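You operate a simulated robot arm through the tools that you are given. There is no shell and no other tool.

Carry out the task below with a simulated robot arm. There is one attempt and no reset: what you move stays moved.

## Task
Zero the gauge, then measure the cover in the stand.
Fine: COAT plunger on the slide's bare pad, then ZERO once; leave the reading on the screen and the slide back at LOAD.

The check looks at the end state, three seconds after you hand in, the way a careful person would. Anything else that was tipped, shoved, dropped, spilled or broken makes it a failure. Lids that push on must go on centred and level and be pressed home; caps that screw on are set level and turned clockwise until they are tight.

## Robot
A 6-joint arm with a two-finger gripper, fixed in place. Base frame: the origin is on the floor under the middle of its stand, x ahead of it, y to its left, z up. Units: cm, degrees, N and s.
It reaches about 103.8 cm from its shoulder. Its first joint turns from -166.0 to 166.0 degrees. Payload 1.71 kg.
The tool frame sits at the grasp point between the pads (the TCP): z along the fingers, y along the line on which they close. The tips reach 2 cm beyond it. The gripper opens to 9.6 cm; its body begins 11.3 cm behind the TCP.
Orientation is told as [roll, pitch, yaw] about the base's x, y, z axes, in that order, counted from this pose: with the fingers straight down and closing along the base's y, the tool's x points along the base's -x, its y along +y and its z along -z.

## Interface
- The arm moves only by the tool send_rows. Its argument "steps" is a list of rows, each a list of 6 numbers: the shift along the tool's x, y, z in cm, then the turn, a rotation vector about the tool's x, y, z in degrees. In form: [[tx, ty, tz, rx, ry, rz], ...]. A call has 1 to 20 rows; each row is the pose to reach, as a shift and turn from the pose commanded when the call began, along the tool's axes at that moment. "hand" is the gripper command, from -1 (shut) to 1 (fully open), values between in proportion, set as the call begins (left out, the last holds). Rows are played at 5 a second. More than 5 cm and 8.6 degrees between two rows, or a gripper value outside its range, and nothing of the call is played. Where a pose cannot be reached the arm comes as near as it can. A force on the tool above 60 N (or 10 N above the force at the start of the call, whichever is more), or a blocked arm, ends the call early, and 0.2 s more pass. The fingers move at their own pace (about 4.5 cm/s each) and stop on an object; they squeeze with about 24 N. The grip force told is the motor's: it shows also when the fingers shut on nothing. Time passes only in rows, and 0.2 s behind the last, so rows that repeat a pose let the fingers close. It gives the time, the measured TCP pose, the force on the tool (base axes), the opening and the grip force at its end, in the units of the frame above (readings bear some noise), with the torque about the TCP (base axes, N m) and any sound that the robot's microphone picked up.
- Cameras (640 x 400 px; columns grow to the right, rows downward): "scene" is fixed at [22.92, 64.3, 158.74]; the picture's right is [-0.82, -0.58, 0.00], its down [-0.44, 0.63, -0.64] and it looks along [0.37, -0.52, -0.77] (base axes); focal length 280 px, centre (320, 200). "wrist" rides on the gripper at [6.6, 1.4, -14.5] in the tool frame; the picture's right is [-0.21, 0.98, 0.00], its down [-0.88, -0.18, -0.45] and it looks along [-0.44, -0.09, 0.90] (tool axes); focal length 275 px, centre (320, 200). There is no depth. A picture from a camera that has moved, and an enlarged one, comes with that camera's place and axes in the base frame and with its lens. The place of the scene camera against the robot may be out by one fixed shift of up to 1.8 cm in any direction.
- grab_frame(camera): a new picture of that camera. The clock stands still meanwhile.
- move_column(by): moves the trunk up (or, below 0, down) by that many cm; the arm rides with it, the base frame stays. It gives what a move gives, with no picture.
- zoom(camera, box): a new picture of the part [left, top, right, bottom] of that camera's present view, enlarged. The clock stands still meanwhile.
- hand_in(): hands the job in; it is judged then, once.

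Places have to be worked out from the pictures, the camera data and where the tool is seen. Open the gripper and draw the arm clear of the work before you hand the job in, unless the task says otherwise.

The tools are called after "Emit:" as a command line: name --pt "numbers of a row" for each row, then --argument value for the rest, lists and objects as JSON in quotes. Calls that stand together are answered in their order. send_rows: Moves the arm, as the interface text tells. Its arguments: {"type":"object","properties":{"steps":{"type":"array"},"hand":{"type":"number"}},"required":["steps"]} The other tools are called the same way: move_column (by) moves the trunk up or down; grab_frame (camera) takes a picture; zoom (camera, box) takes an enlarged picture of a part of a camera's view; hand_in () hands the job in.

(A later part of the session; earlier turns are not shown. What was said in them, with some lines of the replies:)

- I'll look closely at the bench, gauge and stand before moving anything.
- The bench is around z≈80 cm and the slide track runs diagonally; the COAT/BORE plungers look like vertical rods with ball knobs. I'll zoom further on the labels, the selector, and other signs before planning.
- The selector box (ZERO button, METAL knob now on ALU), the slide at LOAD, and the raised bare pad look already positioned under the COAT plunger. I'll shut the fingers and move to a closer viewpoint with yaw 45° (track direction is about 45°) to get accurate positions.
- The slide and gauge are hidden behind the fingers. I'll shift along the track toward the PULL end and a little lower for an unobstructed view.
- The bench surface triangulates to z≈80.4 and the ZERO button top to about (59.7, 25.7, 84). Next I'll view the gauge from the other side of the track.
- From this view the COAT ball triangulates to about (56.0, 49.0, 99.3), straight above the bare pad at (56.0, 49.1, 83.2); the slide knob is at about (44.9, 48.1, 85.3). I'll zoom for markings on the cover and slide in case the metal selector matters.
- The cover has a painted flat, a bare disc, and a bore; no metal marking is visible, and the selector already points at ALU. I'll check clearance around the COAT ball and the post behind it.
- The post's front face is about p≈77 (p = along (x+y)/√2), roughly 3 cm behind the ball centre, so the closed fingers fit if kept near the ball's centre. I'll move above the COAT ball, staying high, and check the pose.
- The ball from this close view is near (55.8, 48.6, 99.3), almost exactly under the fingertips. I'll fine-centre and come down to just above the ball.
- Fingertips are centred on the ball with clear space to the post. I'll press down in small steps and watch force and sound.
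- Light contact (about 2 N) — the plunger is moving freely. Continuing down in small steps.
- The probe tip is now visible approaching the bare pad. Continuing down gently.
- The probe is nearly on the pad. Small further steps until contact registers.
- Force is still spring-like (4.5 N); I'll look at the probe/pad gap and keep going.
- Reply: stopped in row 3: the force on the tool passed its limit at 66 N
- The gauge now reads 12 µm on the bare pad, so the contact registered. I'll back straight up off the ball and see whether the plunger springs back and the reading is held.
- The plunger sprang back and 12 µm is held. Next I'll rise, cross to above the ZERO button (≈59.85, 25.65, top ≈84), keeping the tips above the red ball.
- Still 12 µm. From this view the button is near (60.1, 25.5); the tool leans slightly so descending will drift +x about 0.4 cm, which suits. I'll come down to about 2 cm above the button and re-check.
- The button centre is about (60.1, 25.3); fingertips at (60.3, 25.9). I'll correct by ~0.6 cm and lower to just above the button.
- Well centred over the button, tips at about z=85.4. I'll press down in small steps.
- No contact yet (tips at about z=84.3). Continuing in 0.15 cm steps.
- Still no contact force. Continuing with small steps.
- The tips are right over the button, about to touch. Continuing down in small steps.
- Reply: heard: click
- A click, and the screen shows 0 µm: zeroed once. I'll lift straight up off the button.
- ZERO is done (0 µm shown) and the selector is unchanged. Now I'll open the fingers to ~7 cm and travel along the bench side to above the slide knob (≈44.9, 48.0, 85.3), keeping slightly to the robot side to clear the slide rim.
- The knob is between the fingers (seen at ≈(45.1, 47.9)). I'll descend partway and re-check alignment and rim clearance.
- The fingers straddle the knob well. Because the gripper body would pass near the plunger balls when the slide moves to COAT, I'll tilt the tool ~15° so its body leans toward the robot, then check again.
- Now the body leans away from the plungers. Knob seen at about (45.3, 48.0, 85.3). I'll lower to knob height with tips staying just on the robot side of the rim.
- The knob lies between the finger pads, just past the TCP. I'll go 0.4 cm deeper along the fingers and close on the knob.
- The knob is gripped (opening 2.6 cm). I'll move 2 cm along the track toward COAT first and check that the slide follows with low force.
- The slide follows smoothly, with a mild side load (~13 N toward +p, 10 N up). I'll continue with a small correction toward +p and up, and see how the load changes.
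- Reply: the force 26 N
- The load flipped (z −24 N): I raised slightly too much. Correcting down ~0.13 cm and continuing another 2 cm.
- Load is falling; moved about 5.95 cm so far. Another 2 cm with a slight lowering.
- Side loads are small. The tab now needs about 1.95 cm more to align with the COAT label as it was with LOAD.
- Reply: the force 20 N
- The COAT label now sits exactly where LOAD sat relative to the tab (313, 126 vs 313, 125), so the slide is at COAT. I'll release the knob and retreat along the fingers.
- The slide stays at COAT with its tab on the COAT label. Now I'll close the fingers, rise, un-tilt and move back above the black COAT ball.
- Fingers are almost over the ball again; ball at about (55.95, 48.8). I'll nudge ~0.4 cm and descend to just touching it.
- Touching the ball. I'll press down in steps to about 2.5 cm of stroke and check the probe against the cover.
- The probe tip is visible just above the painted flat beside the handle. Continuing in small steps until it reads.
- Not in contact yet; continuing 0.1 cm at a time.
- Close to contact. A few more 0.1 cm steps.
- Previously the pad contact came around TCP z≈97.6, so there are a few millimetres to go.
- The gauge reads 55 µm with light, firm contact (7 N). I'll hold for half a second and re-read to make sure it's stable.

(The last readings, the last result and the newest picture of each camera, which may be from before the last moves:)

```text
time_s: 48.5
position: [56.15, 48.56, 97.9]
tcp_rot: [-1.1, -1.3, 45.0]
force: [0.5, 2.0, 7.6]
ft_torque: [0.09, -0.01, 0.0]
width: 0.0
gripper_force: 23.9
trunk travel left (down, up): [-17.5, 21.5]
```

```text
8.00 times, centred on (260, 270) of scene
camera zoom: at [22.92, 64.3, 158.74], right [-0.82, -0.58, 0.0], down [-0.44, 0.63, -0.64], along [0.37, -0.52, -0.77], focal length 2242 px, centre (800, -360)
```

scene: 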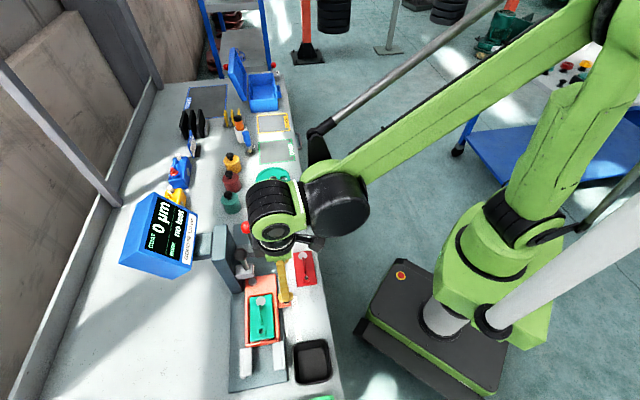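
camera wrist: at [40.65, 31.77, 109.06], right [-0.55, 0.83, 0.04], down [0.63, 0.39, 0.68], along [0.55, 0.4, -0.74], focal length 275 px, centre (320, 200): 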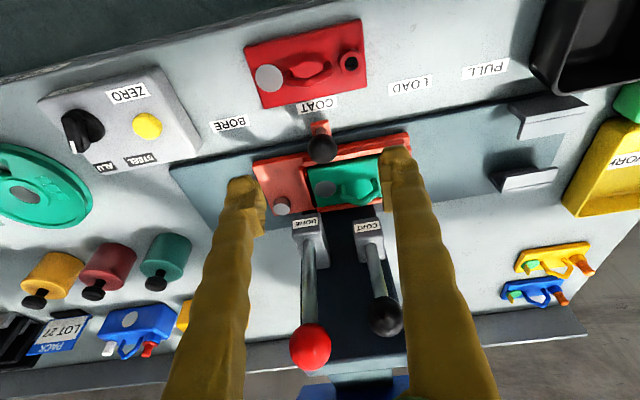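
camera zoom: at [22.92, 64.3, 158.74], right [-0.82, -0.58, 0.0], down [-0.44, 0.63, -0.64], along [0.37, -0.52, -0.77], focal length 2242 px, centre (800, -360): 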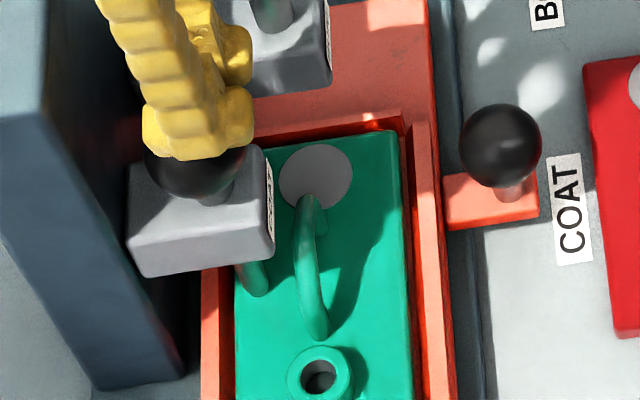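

Stable at 55 µm. I'll lift straight up off the ball, confirm the plunger springs back, and check the reading is held; I'll also look at the lid's marking.

Emit:
send_rows --pt "0 0 -1 0 0 0" --pt "0 0 -3 0 0 0" --pt "0 0 -6 0 0 0" --pt "0 0 -10 0 0 0" --pt "0 0 -10 0 0 0"

Emit:
zoom --camera "scene" --box '[110, 190, 290, 290]'

Emit:
zoom --camera "scene" --box '[225, 245, 295, 295]'

Emit:
zoom --camera "scene" --box '[250, 160, 300, 195]'

Emit:
grab_frame --camera "wrist"

```text
time_s: 49.7
position: [55.84, 48.56, 108.06]
tcp_rot: [-1.1, -1.3, 45.1]
force: [0.0, 0.0, -0.4]
ft_torque: [0.01, -0.02, -0.01]
width: 0.0
gripper_force: 24.1
trunk travel left (down, up): [-17.5, 21.5]
```

```text
3.56 times, centred on (200, 240) of scene
camera zoom: at [22.92, 64.3, 158.74], right [-0.82, -0.58, 0.0], down [-0.44, 0.63, -0.64], along [0.37, -0.52, -0.77], focal length 996 px, centre (747, 58)
```

zoom: 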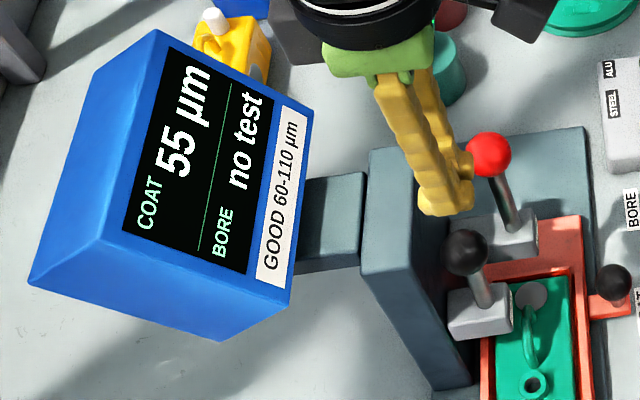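

```text
8.00 times, centred on (260, 270) of scene
camera zoom: at [22.92, 64.3, 158.74], right [-0.82, -0.58, 0.0], down [-0.44, 0.63, -0.64], along [0.37, -0.52, -0.77], focal length 2242 px, centre (800, -360)
```

zoom: 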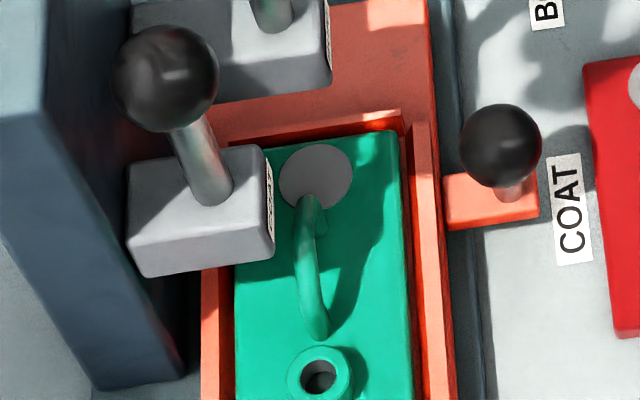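

```text
11.43 times, centred on (275, 178) of scene
camera zoom: at [22.92, 64.3, 158.74], right [-0.82, -0.58, 0.0], down [-0.44, 0.63, -0.64], along [0.37, -0.52, -0.77], focal length 3203 px, centre (834, 457)
```

zoom: 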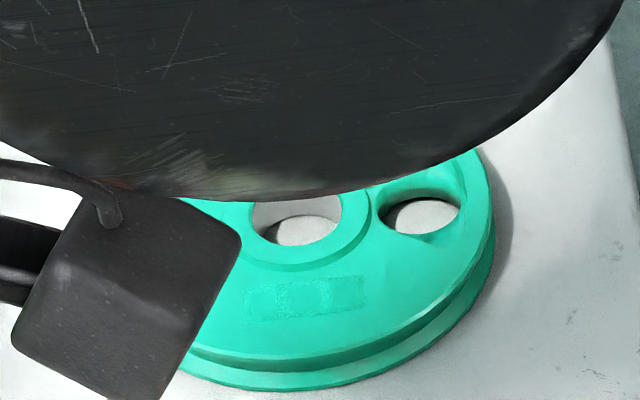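

```text
taken
camera wrist: at [49.87, 44.95, 122.34], right [-0.55, 0.84, -0.01], down [0.74, 0.49, 0.47], along [0.4, 0.25, -0.88], focal length 275 px, centre (320, 200)
```

wrist: 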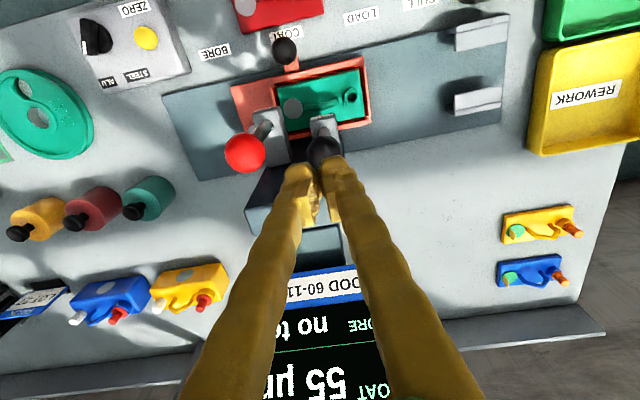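

Reading held at 55 µm and the plunger is up. I'll take a closer look at the marking on the round lid and cover for any hint on the metal setting.

Emit:
zoom --camera "wrist" --box '[0, 60, 110, 170]'

Emit:
zoom --camera "wrist" --box '[270, 60, 370, 130]'

Emit:
zoom --camera "wrist" --box '[50, 0, 200, 100]'

```text
3.64 times, centred on (55, 115) of wrist
camera zoom: at [49.87, 44.95, 122.34], right [-0.55, 0.84, -0.01], down [0.74, 0.49, 0.47], along [0.4, 0.25, -0.88], focal length 1001 px, centre (1284, 509)
```

zoom: 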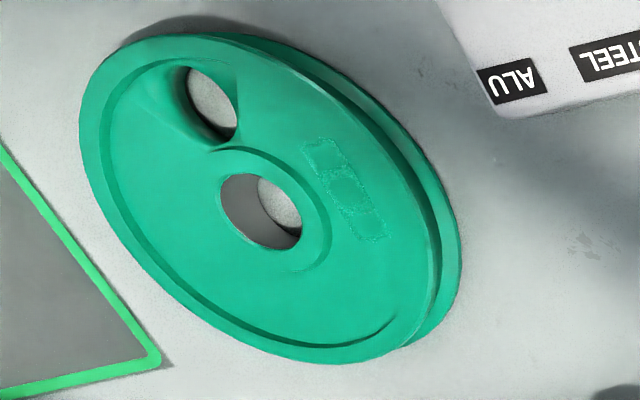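

```text
5.71 times, centred on (320, 95) of wrist
camera zoom: at [49.87, 44.95, 122.34], right [-0.55, 0.84, -0.01], down [0.74, 0.49, 0.47], along [0.4, 0.25, -0.88], focal length 1573 px, centre (320, 800)
```

zoom: 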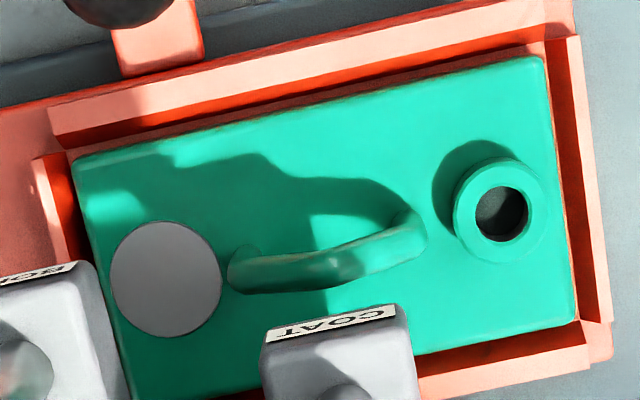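

```text
4.00 times, centred on (125, 50) of wrist
camera zoom: at [49.87, 44.95, 122.34], right [-0.55, 0.84, -0.01], down [0.74, 0.49, 0.47], along [0.4, 0.25, -0.88], focal length 1101 px, centre (1100, 800)
```

zoom: 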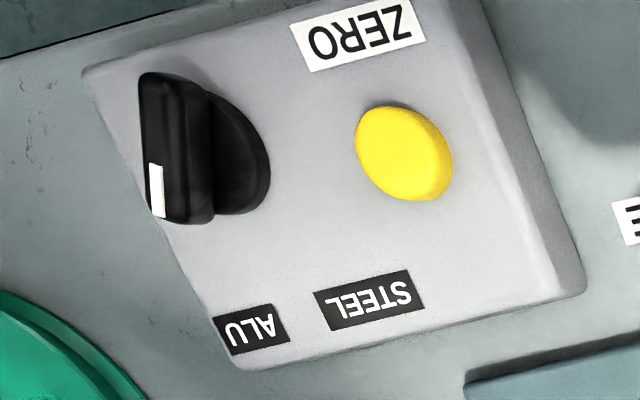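

No metal marking is visible anywhere, so I leave the selector as found. Now back to the slide knob (≈52.2, 41.1, 85.4): open fingers, back off toward the robot, tilt and lower.

Emit:
send_rows --pt "4.1 -0.9 0 0 0 0" --pt "8.2 -1.8 0 0 0 0" --pt "12.4 -2.68 0 0 0 0" --pt "12.4 -2.68 3.6 0 -5 0" --pt "12.4 -2.68 7.2 0 -10 0" --pt "12.5 -2.68 10.8 0 -15 0" --pt "12.5 -2.68 10.8 0 -15 0" --pt "12.5 -2.68 10.8 0 -15 0" --hand 0.5

Emit:
grab_frame --camera "wrist"

Emit:
grab_frame --camera "scene"

```text
time_s: 51.5
position: [49.29, 38.06, 96.79]
tcp_rot: [-1.3, -16.4, 45.3]
force: [0.7, -0.2, 0.0]
ft_torque: [-0.01, -0.01, 0.01]
width: 7.2
gripper_force: 0.0
trunk travel left (down, up): [-17.5, 21.5]
```

```text
taken
camera wrist: at [40.87, 31.74, 108.92], right [-0.55, 0.83, 0.04], down [0.63, 0.39, 0.68], along [0.55, 0.4, -0.74], focal length 275 px, centre (320, 200)
```

wrist: 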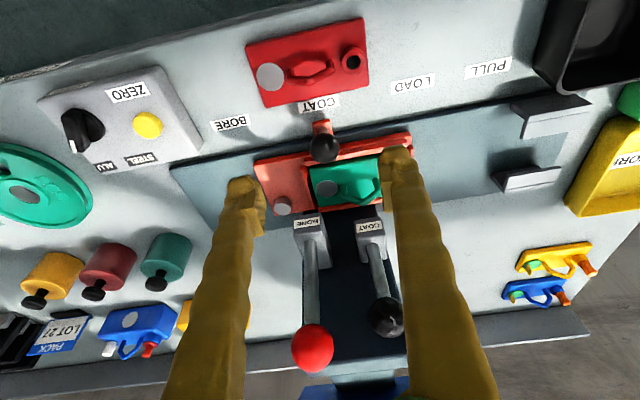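

```text
taken
```

scene: 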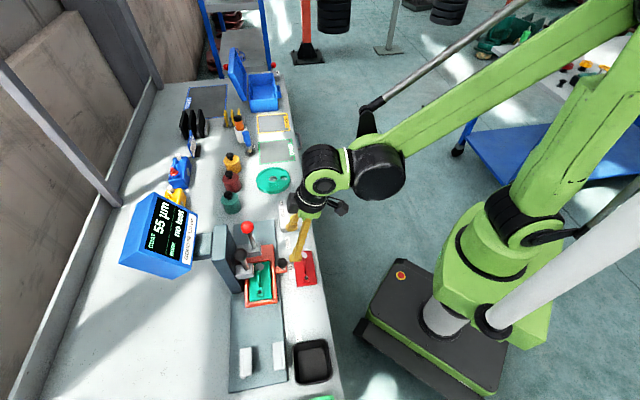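

This matches the earlier release pose. I'll go down along the fingers 12 cm onto the knob.

Emit:
send_rows --pt "0.1 0 4 0 0 0" --pt "0.1 0 8 0 0 0" --pt "0.1 0 10.5 0 0 0" --pt "0.1 0 12 0 0 0" --pt "0.1 0 12 0 0 0"

Emit:
grab_frame --camera "wrist"

Emit:
zoom --camera "scene" --box '[225, 225, 325, 305]'

```text
time_s: 52.7
position: [51.66, 40.08, 85.24]
tcp_rot: [-1.2, -16.3, 45.4]
force: [0.6, 0.1, -0.1]
ft_torque: [-0.01, 0.04, 0.01]
width: 7.2
gripper_force: 0.0
trunk travel left (down, up): [-17.5, 21.5]
```

```text
taken
camera wrist: at [43.35, 33.9, 97.4], right [-0.55, 0.83, 0.04], down [0.63, 0.39, 0.68], along [0.55, 0.4, -0.74], focal length 275 px, centre (320, 200)
```

wrist: 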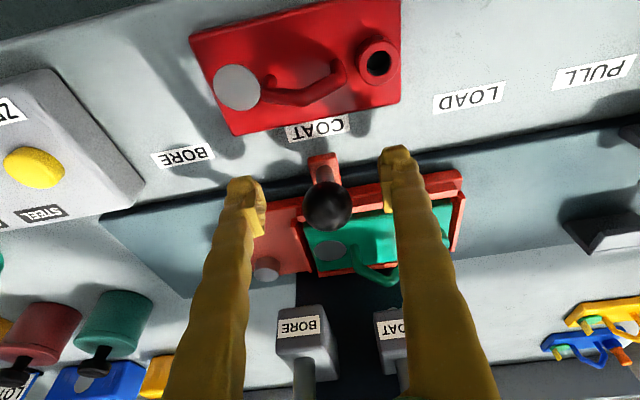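

```text
5.00 times, centred on (275, 265) of scene
camera zoom: at [22.92, 64.3, 158.74], right [-0.82, -0.58, 0.0], down [-0.44, 0.63, -0.64], along [0.37, -0.52, -0.77], focal length 1401 px, centre (545, -125)
```

zoom: 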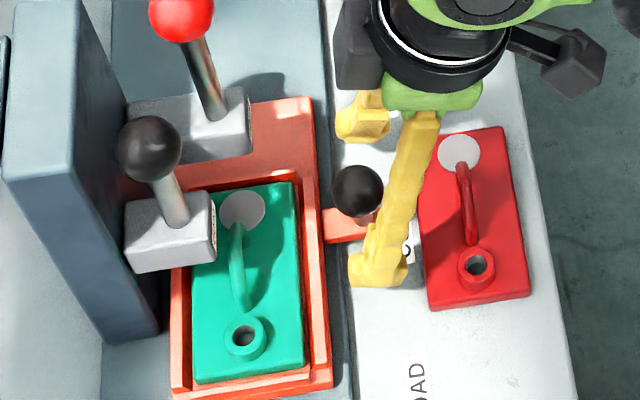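

The knob sits ~0.4 cm off-centre along the track and I'm 0.4 cm lower than before; I'll correct both, then close on the knob.

Emit:
send_rows --pt "-0.05 0.2 -0.2 0 0 0" --pt "-0.11 0.36 -0.4 0 0 0" --pt "-0.11 0.36 -0.4 0 0 0"

Emit:
send_rows --pt "0 0 0 0 0 0" --pt "0 0 0 0 0 0" --pt "0 0 0 0 0 0" --pt "0 0 0 0 0 0" --pt "0 0 0 0 0 0" --hand -1

Emit:
grab_frame --camera "wrist"

```text
time_s: 53.5
position: [51.4, 40.38, 85.61]
tcp_rot: [-1.2, -16.3, 45.4]
force: [0.4, -0.6, 0.3]
ft_torque: [-0.01, -0.03, -0.01]
width: 7.2
gripper_force: 0.1
trunk travel left (down, up): [-17.5, 21.5]
```

```text
time_s: 54.7
position: [51.58, 40.15, 85.67]
tcp_rot: [-1.2, -16.3, 45.5]
force: [2.3, -1.8, -0.6]
ft_torque: [-0.03, 0.01, -0.06]
width: 2.62
gripper_force: 34.9
trunk travel left (down, up): [-17.5, 21.5]
```

```text
taken
camera wrist: at [43.09, 34.16, 97.8], right [-0.55, 0.83, 0.04], down [0.63, 0.39, 0.68], along [0.55, 0.4, -0.74], focal length 275 px, centre (320, 200)
```

wrist: 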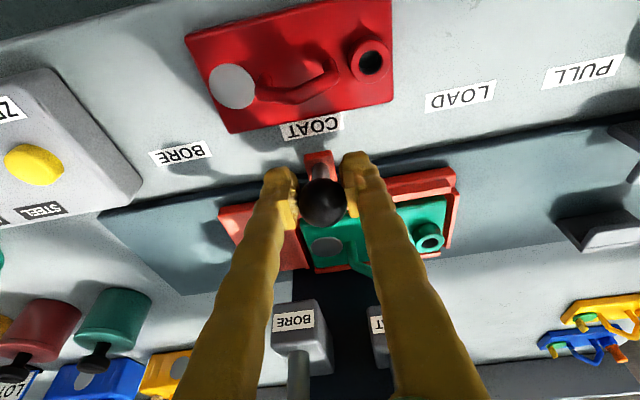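

Gripped again. Moving the slide back toward LOAD, 2.5 cm first with small drift compensation.

Emit:
send_rows --pt "-0.01 0.6 -0.01 0 0 0" --pt "-0.02 1.2 -0.02 0 0 0" --pt "-0.03 1.8 -0.03 0 0 0" --pt "-0.05 2.5 -0.04 0 0 0" --pt "-0.05 2.5 -0.04 0 0 0"

```text
time_s: 55.9
position: [49.51, 42.09, 85.72]
tcp_rot: [-1.2, -16.3, 45.3]
force: [-0.5, -0.3, -2.1]
ft_torque: [-0.08, 0.07, -0.01]
width: 2.62
gripper_force: 34.8
trunk travel left (down, up): [-17.5, 21.5]
```

Very low load. Continuing another 5 cm.

Emit:
send_rows --pt "-0.02 0.8 -0.01 0 0 0" --pt "-0.03 1.6 -0.02 0 0 0" --pt "-0.05 2.4 -0.04 0 0 0" --pt "-0.07 3.2 -0.05 0 0 0" --pt "-0.08 4.0 -0.06 0 0 0" --pt "-0.1 4.8 -0.07 0 0 0" --pt "-0.1 4.8 -0.07 0 0 0"

Emit:
grab_frame --camera "wrist"

```text
time_s: 57.5
position: [46.39, 45.4, 85.62]
tcp_rot: [-1.2, -16.2, 45.2]
force: [-17.3, -15.9, -15.0]
ft_torque: [-0.1, 0.15, -0.01]
width: 2.62
gripper_force: 34.8
trunk travel left (down, up): [-17.5, 21.5]
```

```text
taken
camera wrist: at [37.96, 39.3, 97.82], right [-0.55, 0.83, 0.04], down [0.63, 0.39, 0.68], along [0.55, 0.4, -0.74], focal length 275 px, centre (320, 200)
```

wrist: 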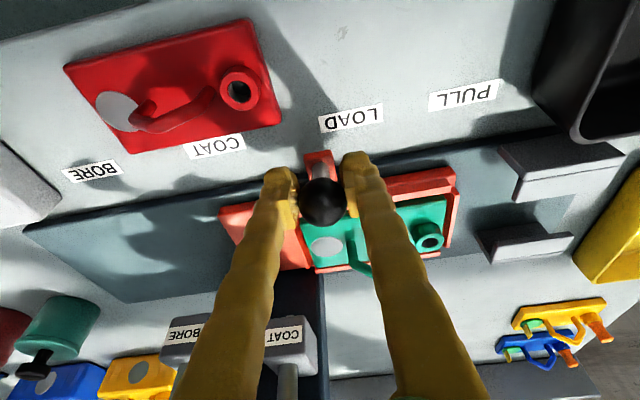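

A side load built up (−23 N in p), so I'll ease toward the robot 0.15 cm and continue the remaining ~2.6 cm to the LOAD alignment.

Emit:
send_rows --pt "0.16 0.0 0.03 0 0 0" --pt "0.16 0.5 0.03 0 0 0" --pt "0.16 1.0 0.03 0 0 0" --pt "0.16 1.5 0.03 0 0 0" --pt "0.16 2.0 0.02 0 0 0" --pt "0.16 2.0 0.02 0 0 0"

Emit:
grab_frame --camera "wrist"

Emit:
zoom --camera "scene" --box '[200, 225, 320, 325]'

```text
time_s: 58.9
position: [44.83, 46.85, 85.71]
tcp_rot: [-1.2, -16.4, 45.3]
force: [18.4, 21.1, 24.7]
ft_torque: [0.13, -0.17, 0.02]
width: 2.61
gripper_force: 34.7
trunk travel left (down, up): [-17.5, 21.5]
```

```text
taken
camera wrist: at [36.46, 40.71, 97.76], right [-0.55, 0.83, 0.04], down [0.63, 0.39, 0.68], along [0.55, 0.4, -0.74], focal length 275 px, centre (320, 200)
```

wrist: 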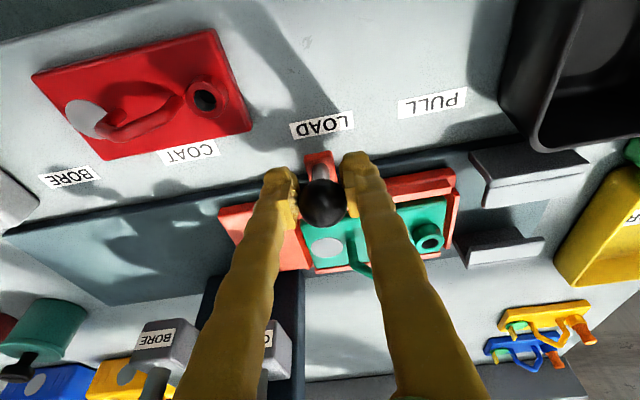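

```text
4.00 times, centred on (260, 275) of scene
camera zoom: at [22.92, 64.3, 158.74], right [-0.82, -0.58, 0.0], down [-0.44, 0.63, -0.64], along [0.37, -0.52, -0.77], focal length 1121 px, centre (560, -100)
```

zoom: 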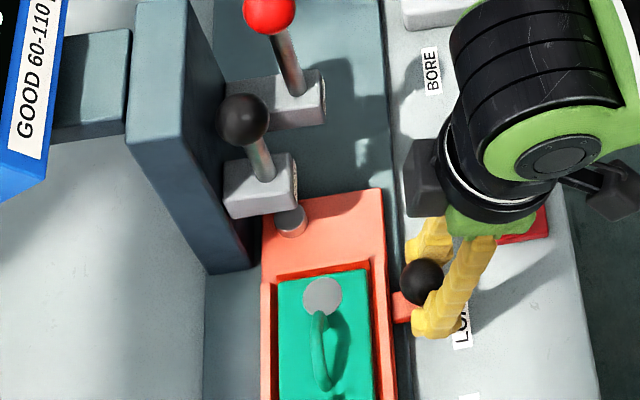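

About 0.57 cm remains (LOAD label at 322 vs target 313 px). I'll relieve the side load slightly and finish the travel.

Emit:
send_rows --pt "-0.1 0.0 -0.05 0 0 0" --pt "-0.1 0.2 -0.05 0 0 0" --pt "-0.1 0.4 -0.05 0 0 0" --pt "-0.1 0.58 -0.05 0 0 0" --pt "-0.1 0.58 -0.05 0 0 0"

Emit:
grab_frame --camera "wrist"

Emit:
zoom --camera "scene" --box '[210, 240, 300, 300]'

Emit:
zoom --camera "scene" --box '[200, 270, 360, 400]'

```text
time_s: 60.1
position: [44.59, 47.16, 85.73]
tcp_rot: [-1.1, -16.3, 45.4]
force: [-0.9, 0.5, -4.1]
ft_torque: [-0.09, 0.02, -0.01]
width: 2.62
gripper_force: 34.7
trunk travel left (down, up): [-17.5, 21.5]
```

```text
taken
camera wrist: at [36.1, 41.09, 97.78], right [-0.55, 0.83, 0.04], down [0.63, 0.39, 0.68], along [0.55, 0.4, -0.74], focal length 275 px, centre (320, 200)
```

wrist: 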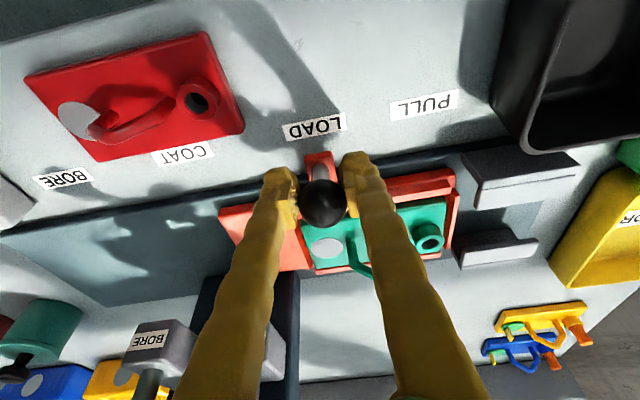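

```text
6.67 times, centred on (255, 270) of scene
camera zoom: at [22.92, 64.3, 158.74], right [-0.82, -0.58, 0.0], down [-0.44, 0.63, -0.64], along [0.37, -0.52, -0.77], focal length 1868 px, centre (753, -267)
```

zoom: 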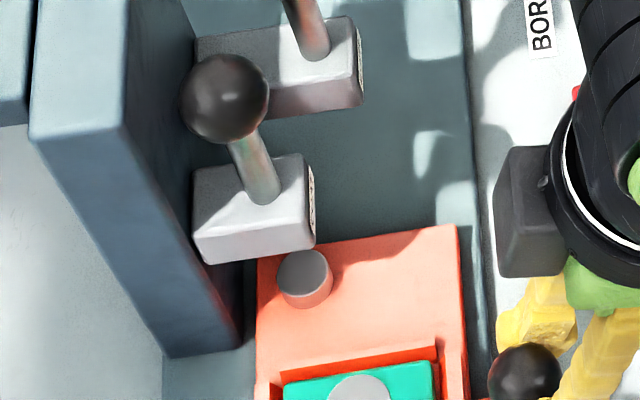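

```text
3.08 times, centred on (280, 335) of scene
camera zoom: at [22.92, 64.3, 158.74], right [-0.82, -0.58, 0.0], down [-0.44, 0.63, -0.64], along [0.37, -0.52, -0.77], focal length 862 px, centre (443, -215)
```

zoom: 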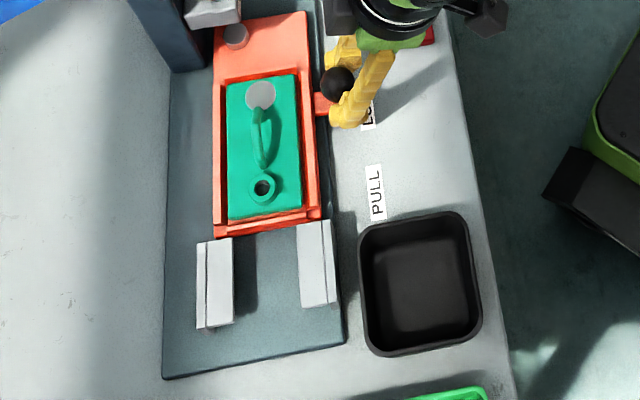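

Position now matches the original LOAD picture to within about 0.1 cm. A final 0.1 cm nudge, then release the knob.

Emit:
send_rows --pt "0 0.1 0 0 0 0" --pt "0 0.1 0 0 0 0"

Emit:
send_rows --pt "0 0 0 0 0 0" --pt "0 0 0 0 0 0" --pt "0 0 0 0 0 0" --pt "0 0 0 0 0 0" --hand 0.5

Emit:
zoom --camera "scene" --box '[210, 240, 300, 300]'

Emit:
grab_frame --camera "wrist"

```text
time_s: 60.7
position: [44.39, 47.27, 85.68]
tcp_rot: [-1.2, -16.2, 45.4]
force: [-7.0, -7.7, -18.2]
ft_torque: [-0.12, 0.12, -0.01]
width: 2.62
gripper_force: 35.6
trunk travel left (down, up): [-17.5, 21.5]
```

```text
time_s: 61.7
position: [44.42, 47.33, 85.73]
tcp_rot: [-1.1, -16.3, 45.4]
force: [-0.8, 0.8, 0.1]
ft_torque: [0.0, -0.04, 0.01]
width: 7.18
gripper_force: 0.1
trunk travel left (down, up): [-17.5, 21.5]
```

```text
6.67 times, centred on (255, 270) of scene
camera zoom: at [22.92, 64.3, 158.74], right [-0.82, -0.58, 0.0], down [-0.44, 0.63, -0.64], along [0.37, -0.52, -0.77], focal length 1868 px, centre (753, -267)
```

zoom: 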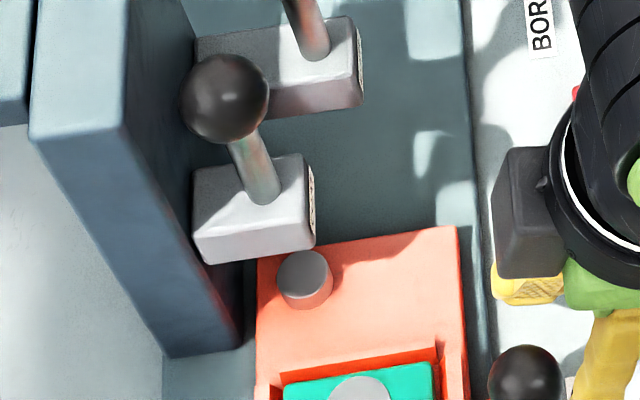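

```text
taken
camera wrist: at [36.09, 41.16, 97.84], right [-0.55, 0.83, 0.04], down [0.63, 0.39, 0.68], along [0.55, 0.4, -0.74], focal length 275 px, centre (320, 200)
```

wrist: 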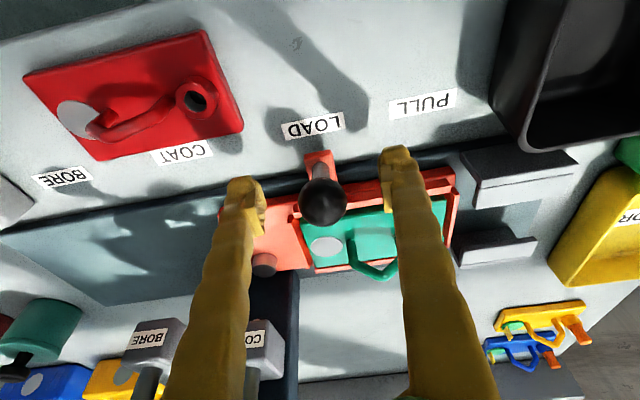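

The slide is at LOAD, matching the original picture. I'll retreat up along the fingers, then well clear of the bench.

Emit:
send_rows --pt "0 0 -1 0 0 0" --pt "0 0 -4 0 0 0" --pt "0 0 -8 0 0 0" --pt "0 0 -12 0 0 0" --pt "1.5 0 -16 0 0 0" --pt "3.5 0 -20 0 0 0" --pt "6 0 -23.5 0 0 0" --pt "9 0 -27 0 0 0" --pt "12 0 -30 0 0 0" --pt "12 0 -30 0 0 0"

Emit:
grab_frame --camera "scene"

Emit:
zoom --camera "scene" --box '[110, 190, 290, 290]'

Emit:
zoom --camera "scene" --box '[210, 190, 350, 330]'

Emit:
grab_frame --camera "wrist"

```text
time_s: 63.9
position: [30.21, 33.25, 111.4]
tcp_rot: [-1.1, -16.3, 45.3]
force: [0.5, -1.3, 0.2]
ft_torque: [0.05, -0.03, 0.01]
width: 7.19
gripper_force: 0.0
trunk travel left (down, up): [-17.5, 21.5]
```

```text
taken
```

scene: 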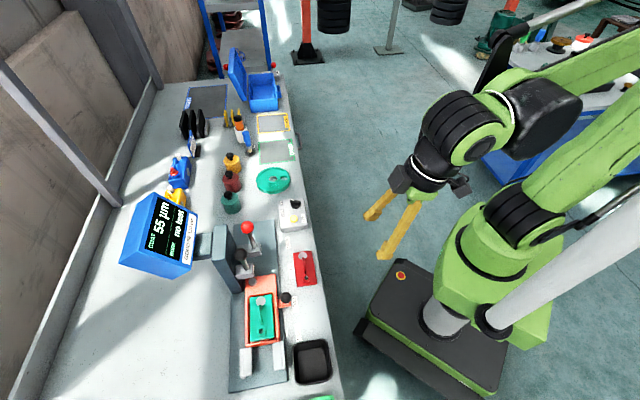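

```text
3.56 times, centred on (200, 240) of scene
camera zoom: at [22.92, 64.3, 158.74], right [-0.82, -0.58, 0.0], down [-0.44, 0.63, -0.64], along [0.37, -0.52, -0.77], focal length 996 px, centre (747, 58)
```

zoom: 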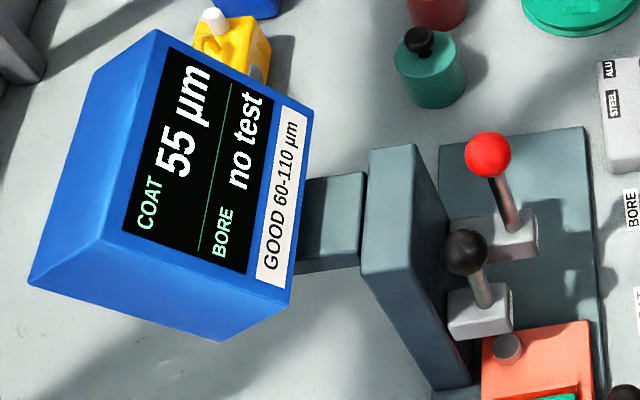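

```text
2.86 times, centred on (280, 260) of scene
camera zoom: at [22.92, 64.3, 158.74], right [-0.82, -0.58, 0.0], down [-0.44, 0.63, -0.64], along [0.37, -0.52, -0.77], focal length 801 px, centre (434, 29)
```

zoom: 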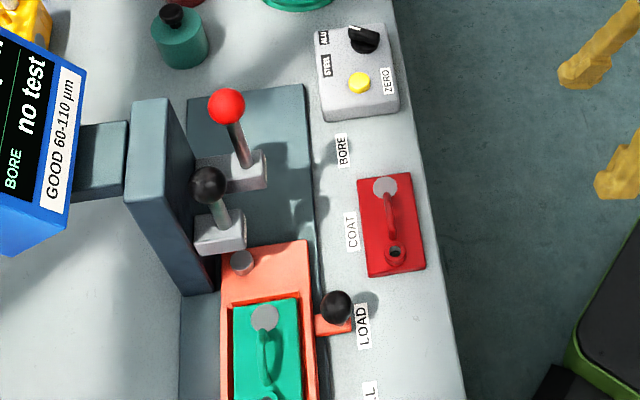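

```text
taken
camera wrist: at [21.75, 27.0, 123.6], right [-0.55, 0.83, 0.04], down [0.63, 0.39, 0.68], along [0.55, 0.4, -0.74], focal length 275 px, centre (320, 200)
```

wrist: 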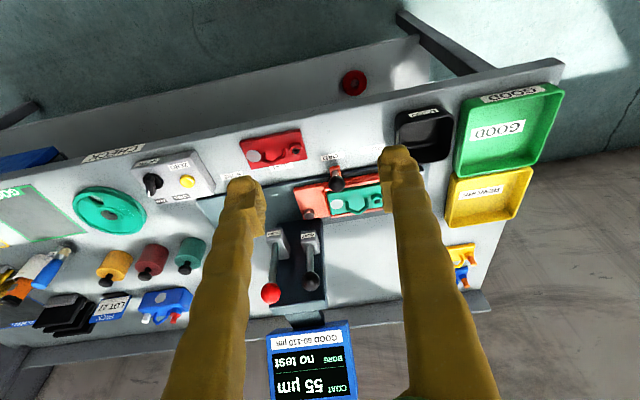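

The screen holds 55 µm, the slide is at LOAD, plungers are up, and nothing else has moved. I'll open the gripper fully away from the work and then hand in.

Emit:
send_rows --pt "0 0 0 0 0 0" --pt "0 0 0 0 0 0" --pt "0 0 0 0 0 0" --hand 1

Emit:
zoom --camera "scene" --box '[110, 190, 310, 320]'

```text
time_s: 64.7
position: [30.09, 33.17, 111.42]
tcp_rot: [-1.0, -16.3, 45.4]
force: [0.5, -0.5, -0.3]
ft_torque: [0.0, 0.0, -0.01]
width: 9.59
gripper_force: 0.0
trunk travel left (down, up): [-17.5, 21.5]
```

```text
3.08 times, centred on (210, 255) of scene
camera zoom: at [22.92, 64.3, 158.74], right [-0.82, -0.58, 0.0], down [-0.44, 0.63, -0.64], along [0.37, -0.52, -0.77], focal length 862 px, centre (658, 31)
```

zoom: 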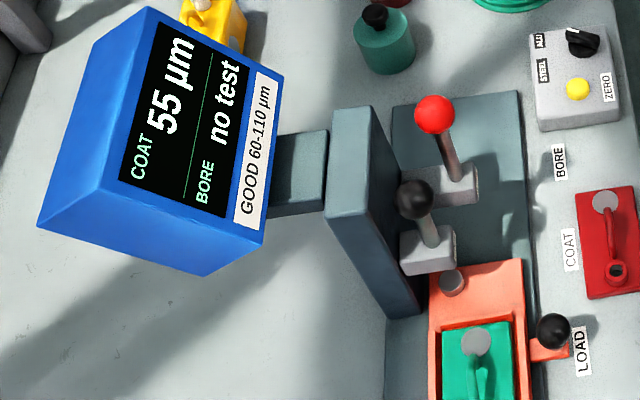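

The end state looks right: 55 µm on the screen, slide at LOAD, both plungers up, gripper open and the arm clear of the bench. Handing in.

Emit:
hand_in

```text
The job is handed in.
```

I zeroed the gauge and measured the cover: it reads **55 µm**, below the 60–110 µm GOOD band printed on the gauge. The job is handed in; I haven't seen a verdict from the check.

- **Zero:** the COAT plunger on the slide's bare pad read 12 µm. One press of ZERO, with a click, took it to 0. On that first press the plunger met the pad hard enough to trip the force limit (66 N). It sprang back normally and nothing appeared to have moved.
- **Measurement:** with the slide at COAT, the plunger on the cover's painted flat read 55 µm. It was the same on a second look half a second later, and still on the screen when I handed in.
- **End state:** the slide is back at LOAD, matching the first pictures to within about 0.1 cm. Both plungers are up, and the gripper is open and clear of the bench.
- **Metal selector:** I left it on ALU, as found. Nothing visible on the cover said which metal it is, so the 55 µm assumes ALU is right.
- **BORE:** I did not run that test, so the screen still shows "no test" for it.
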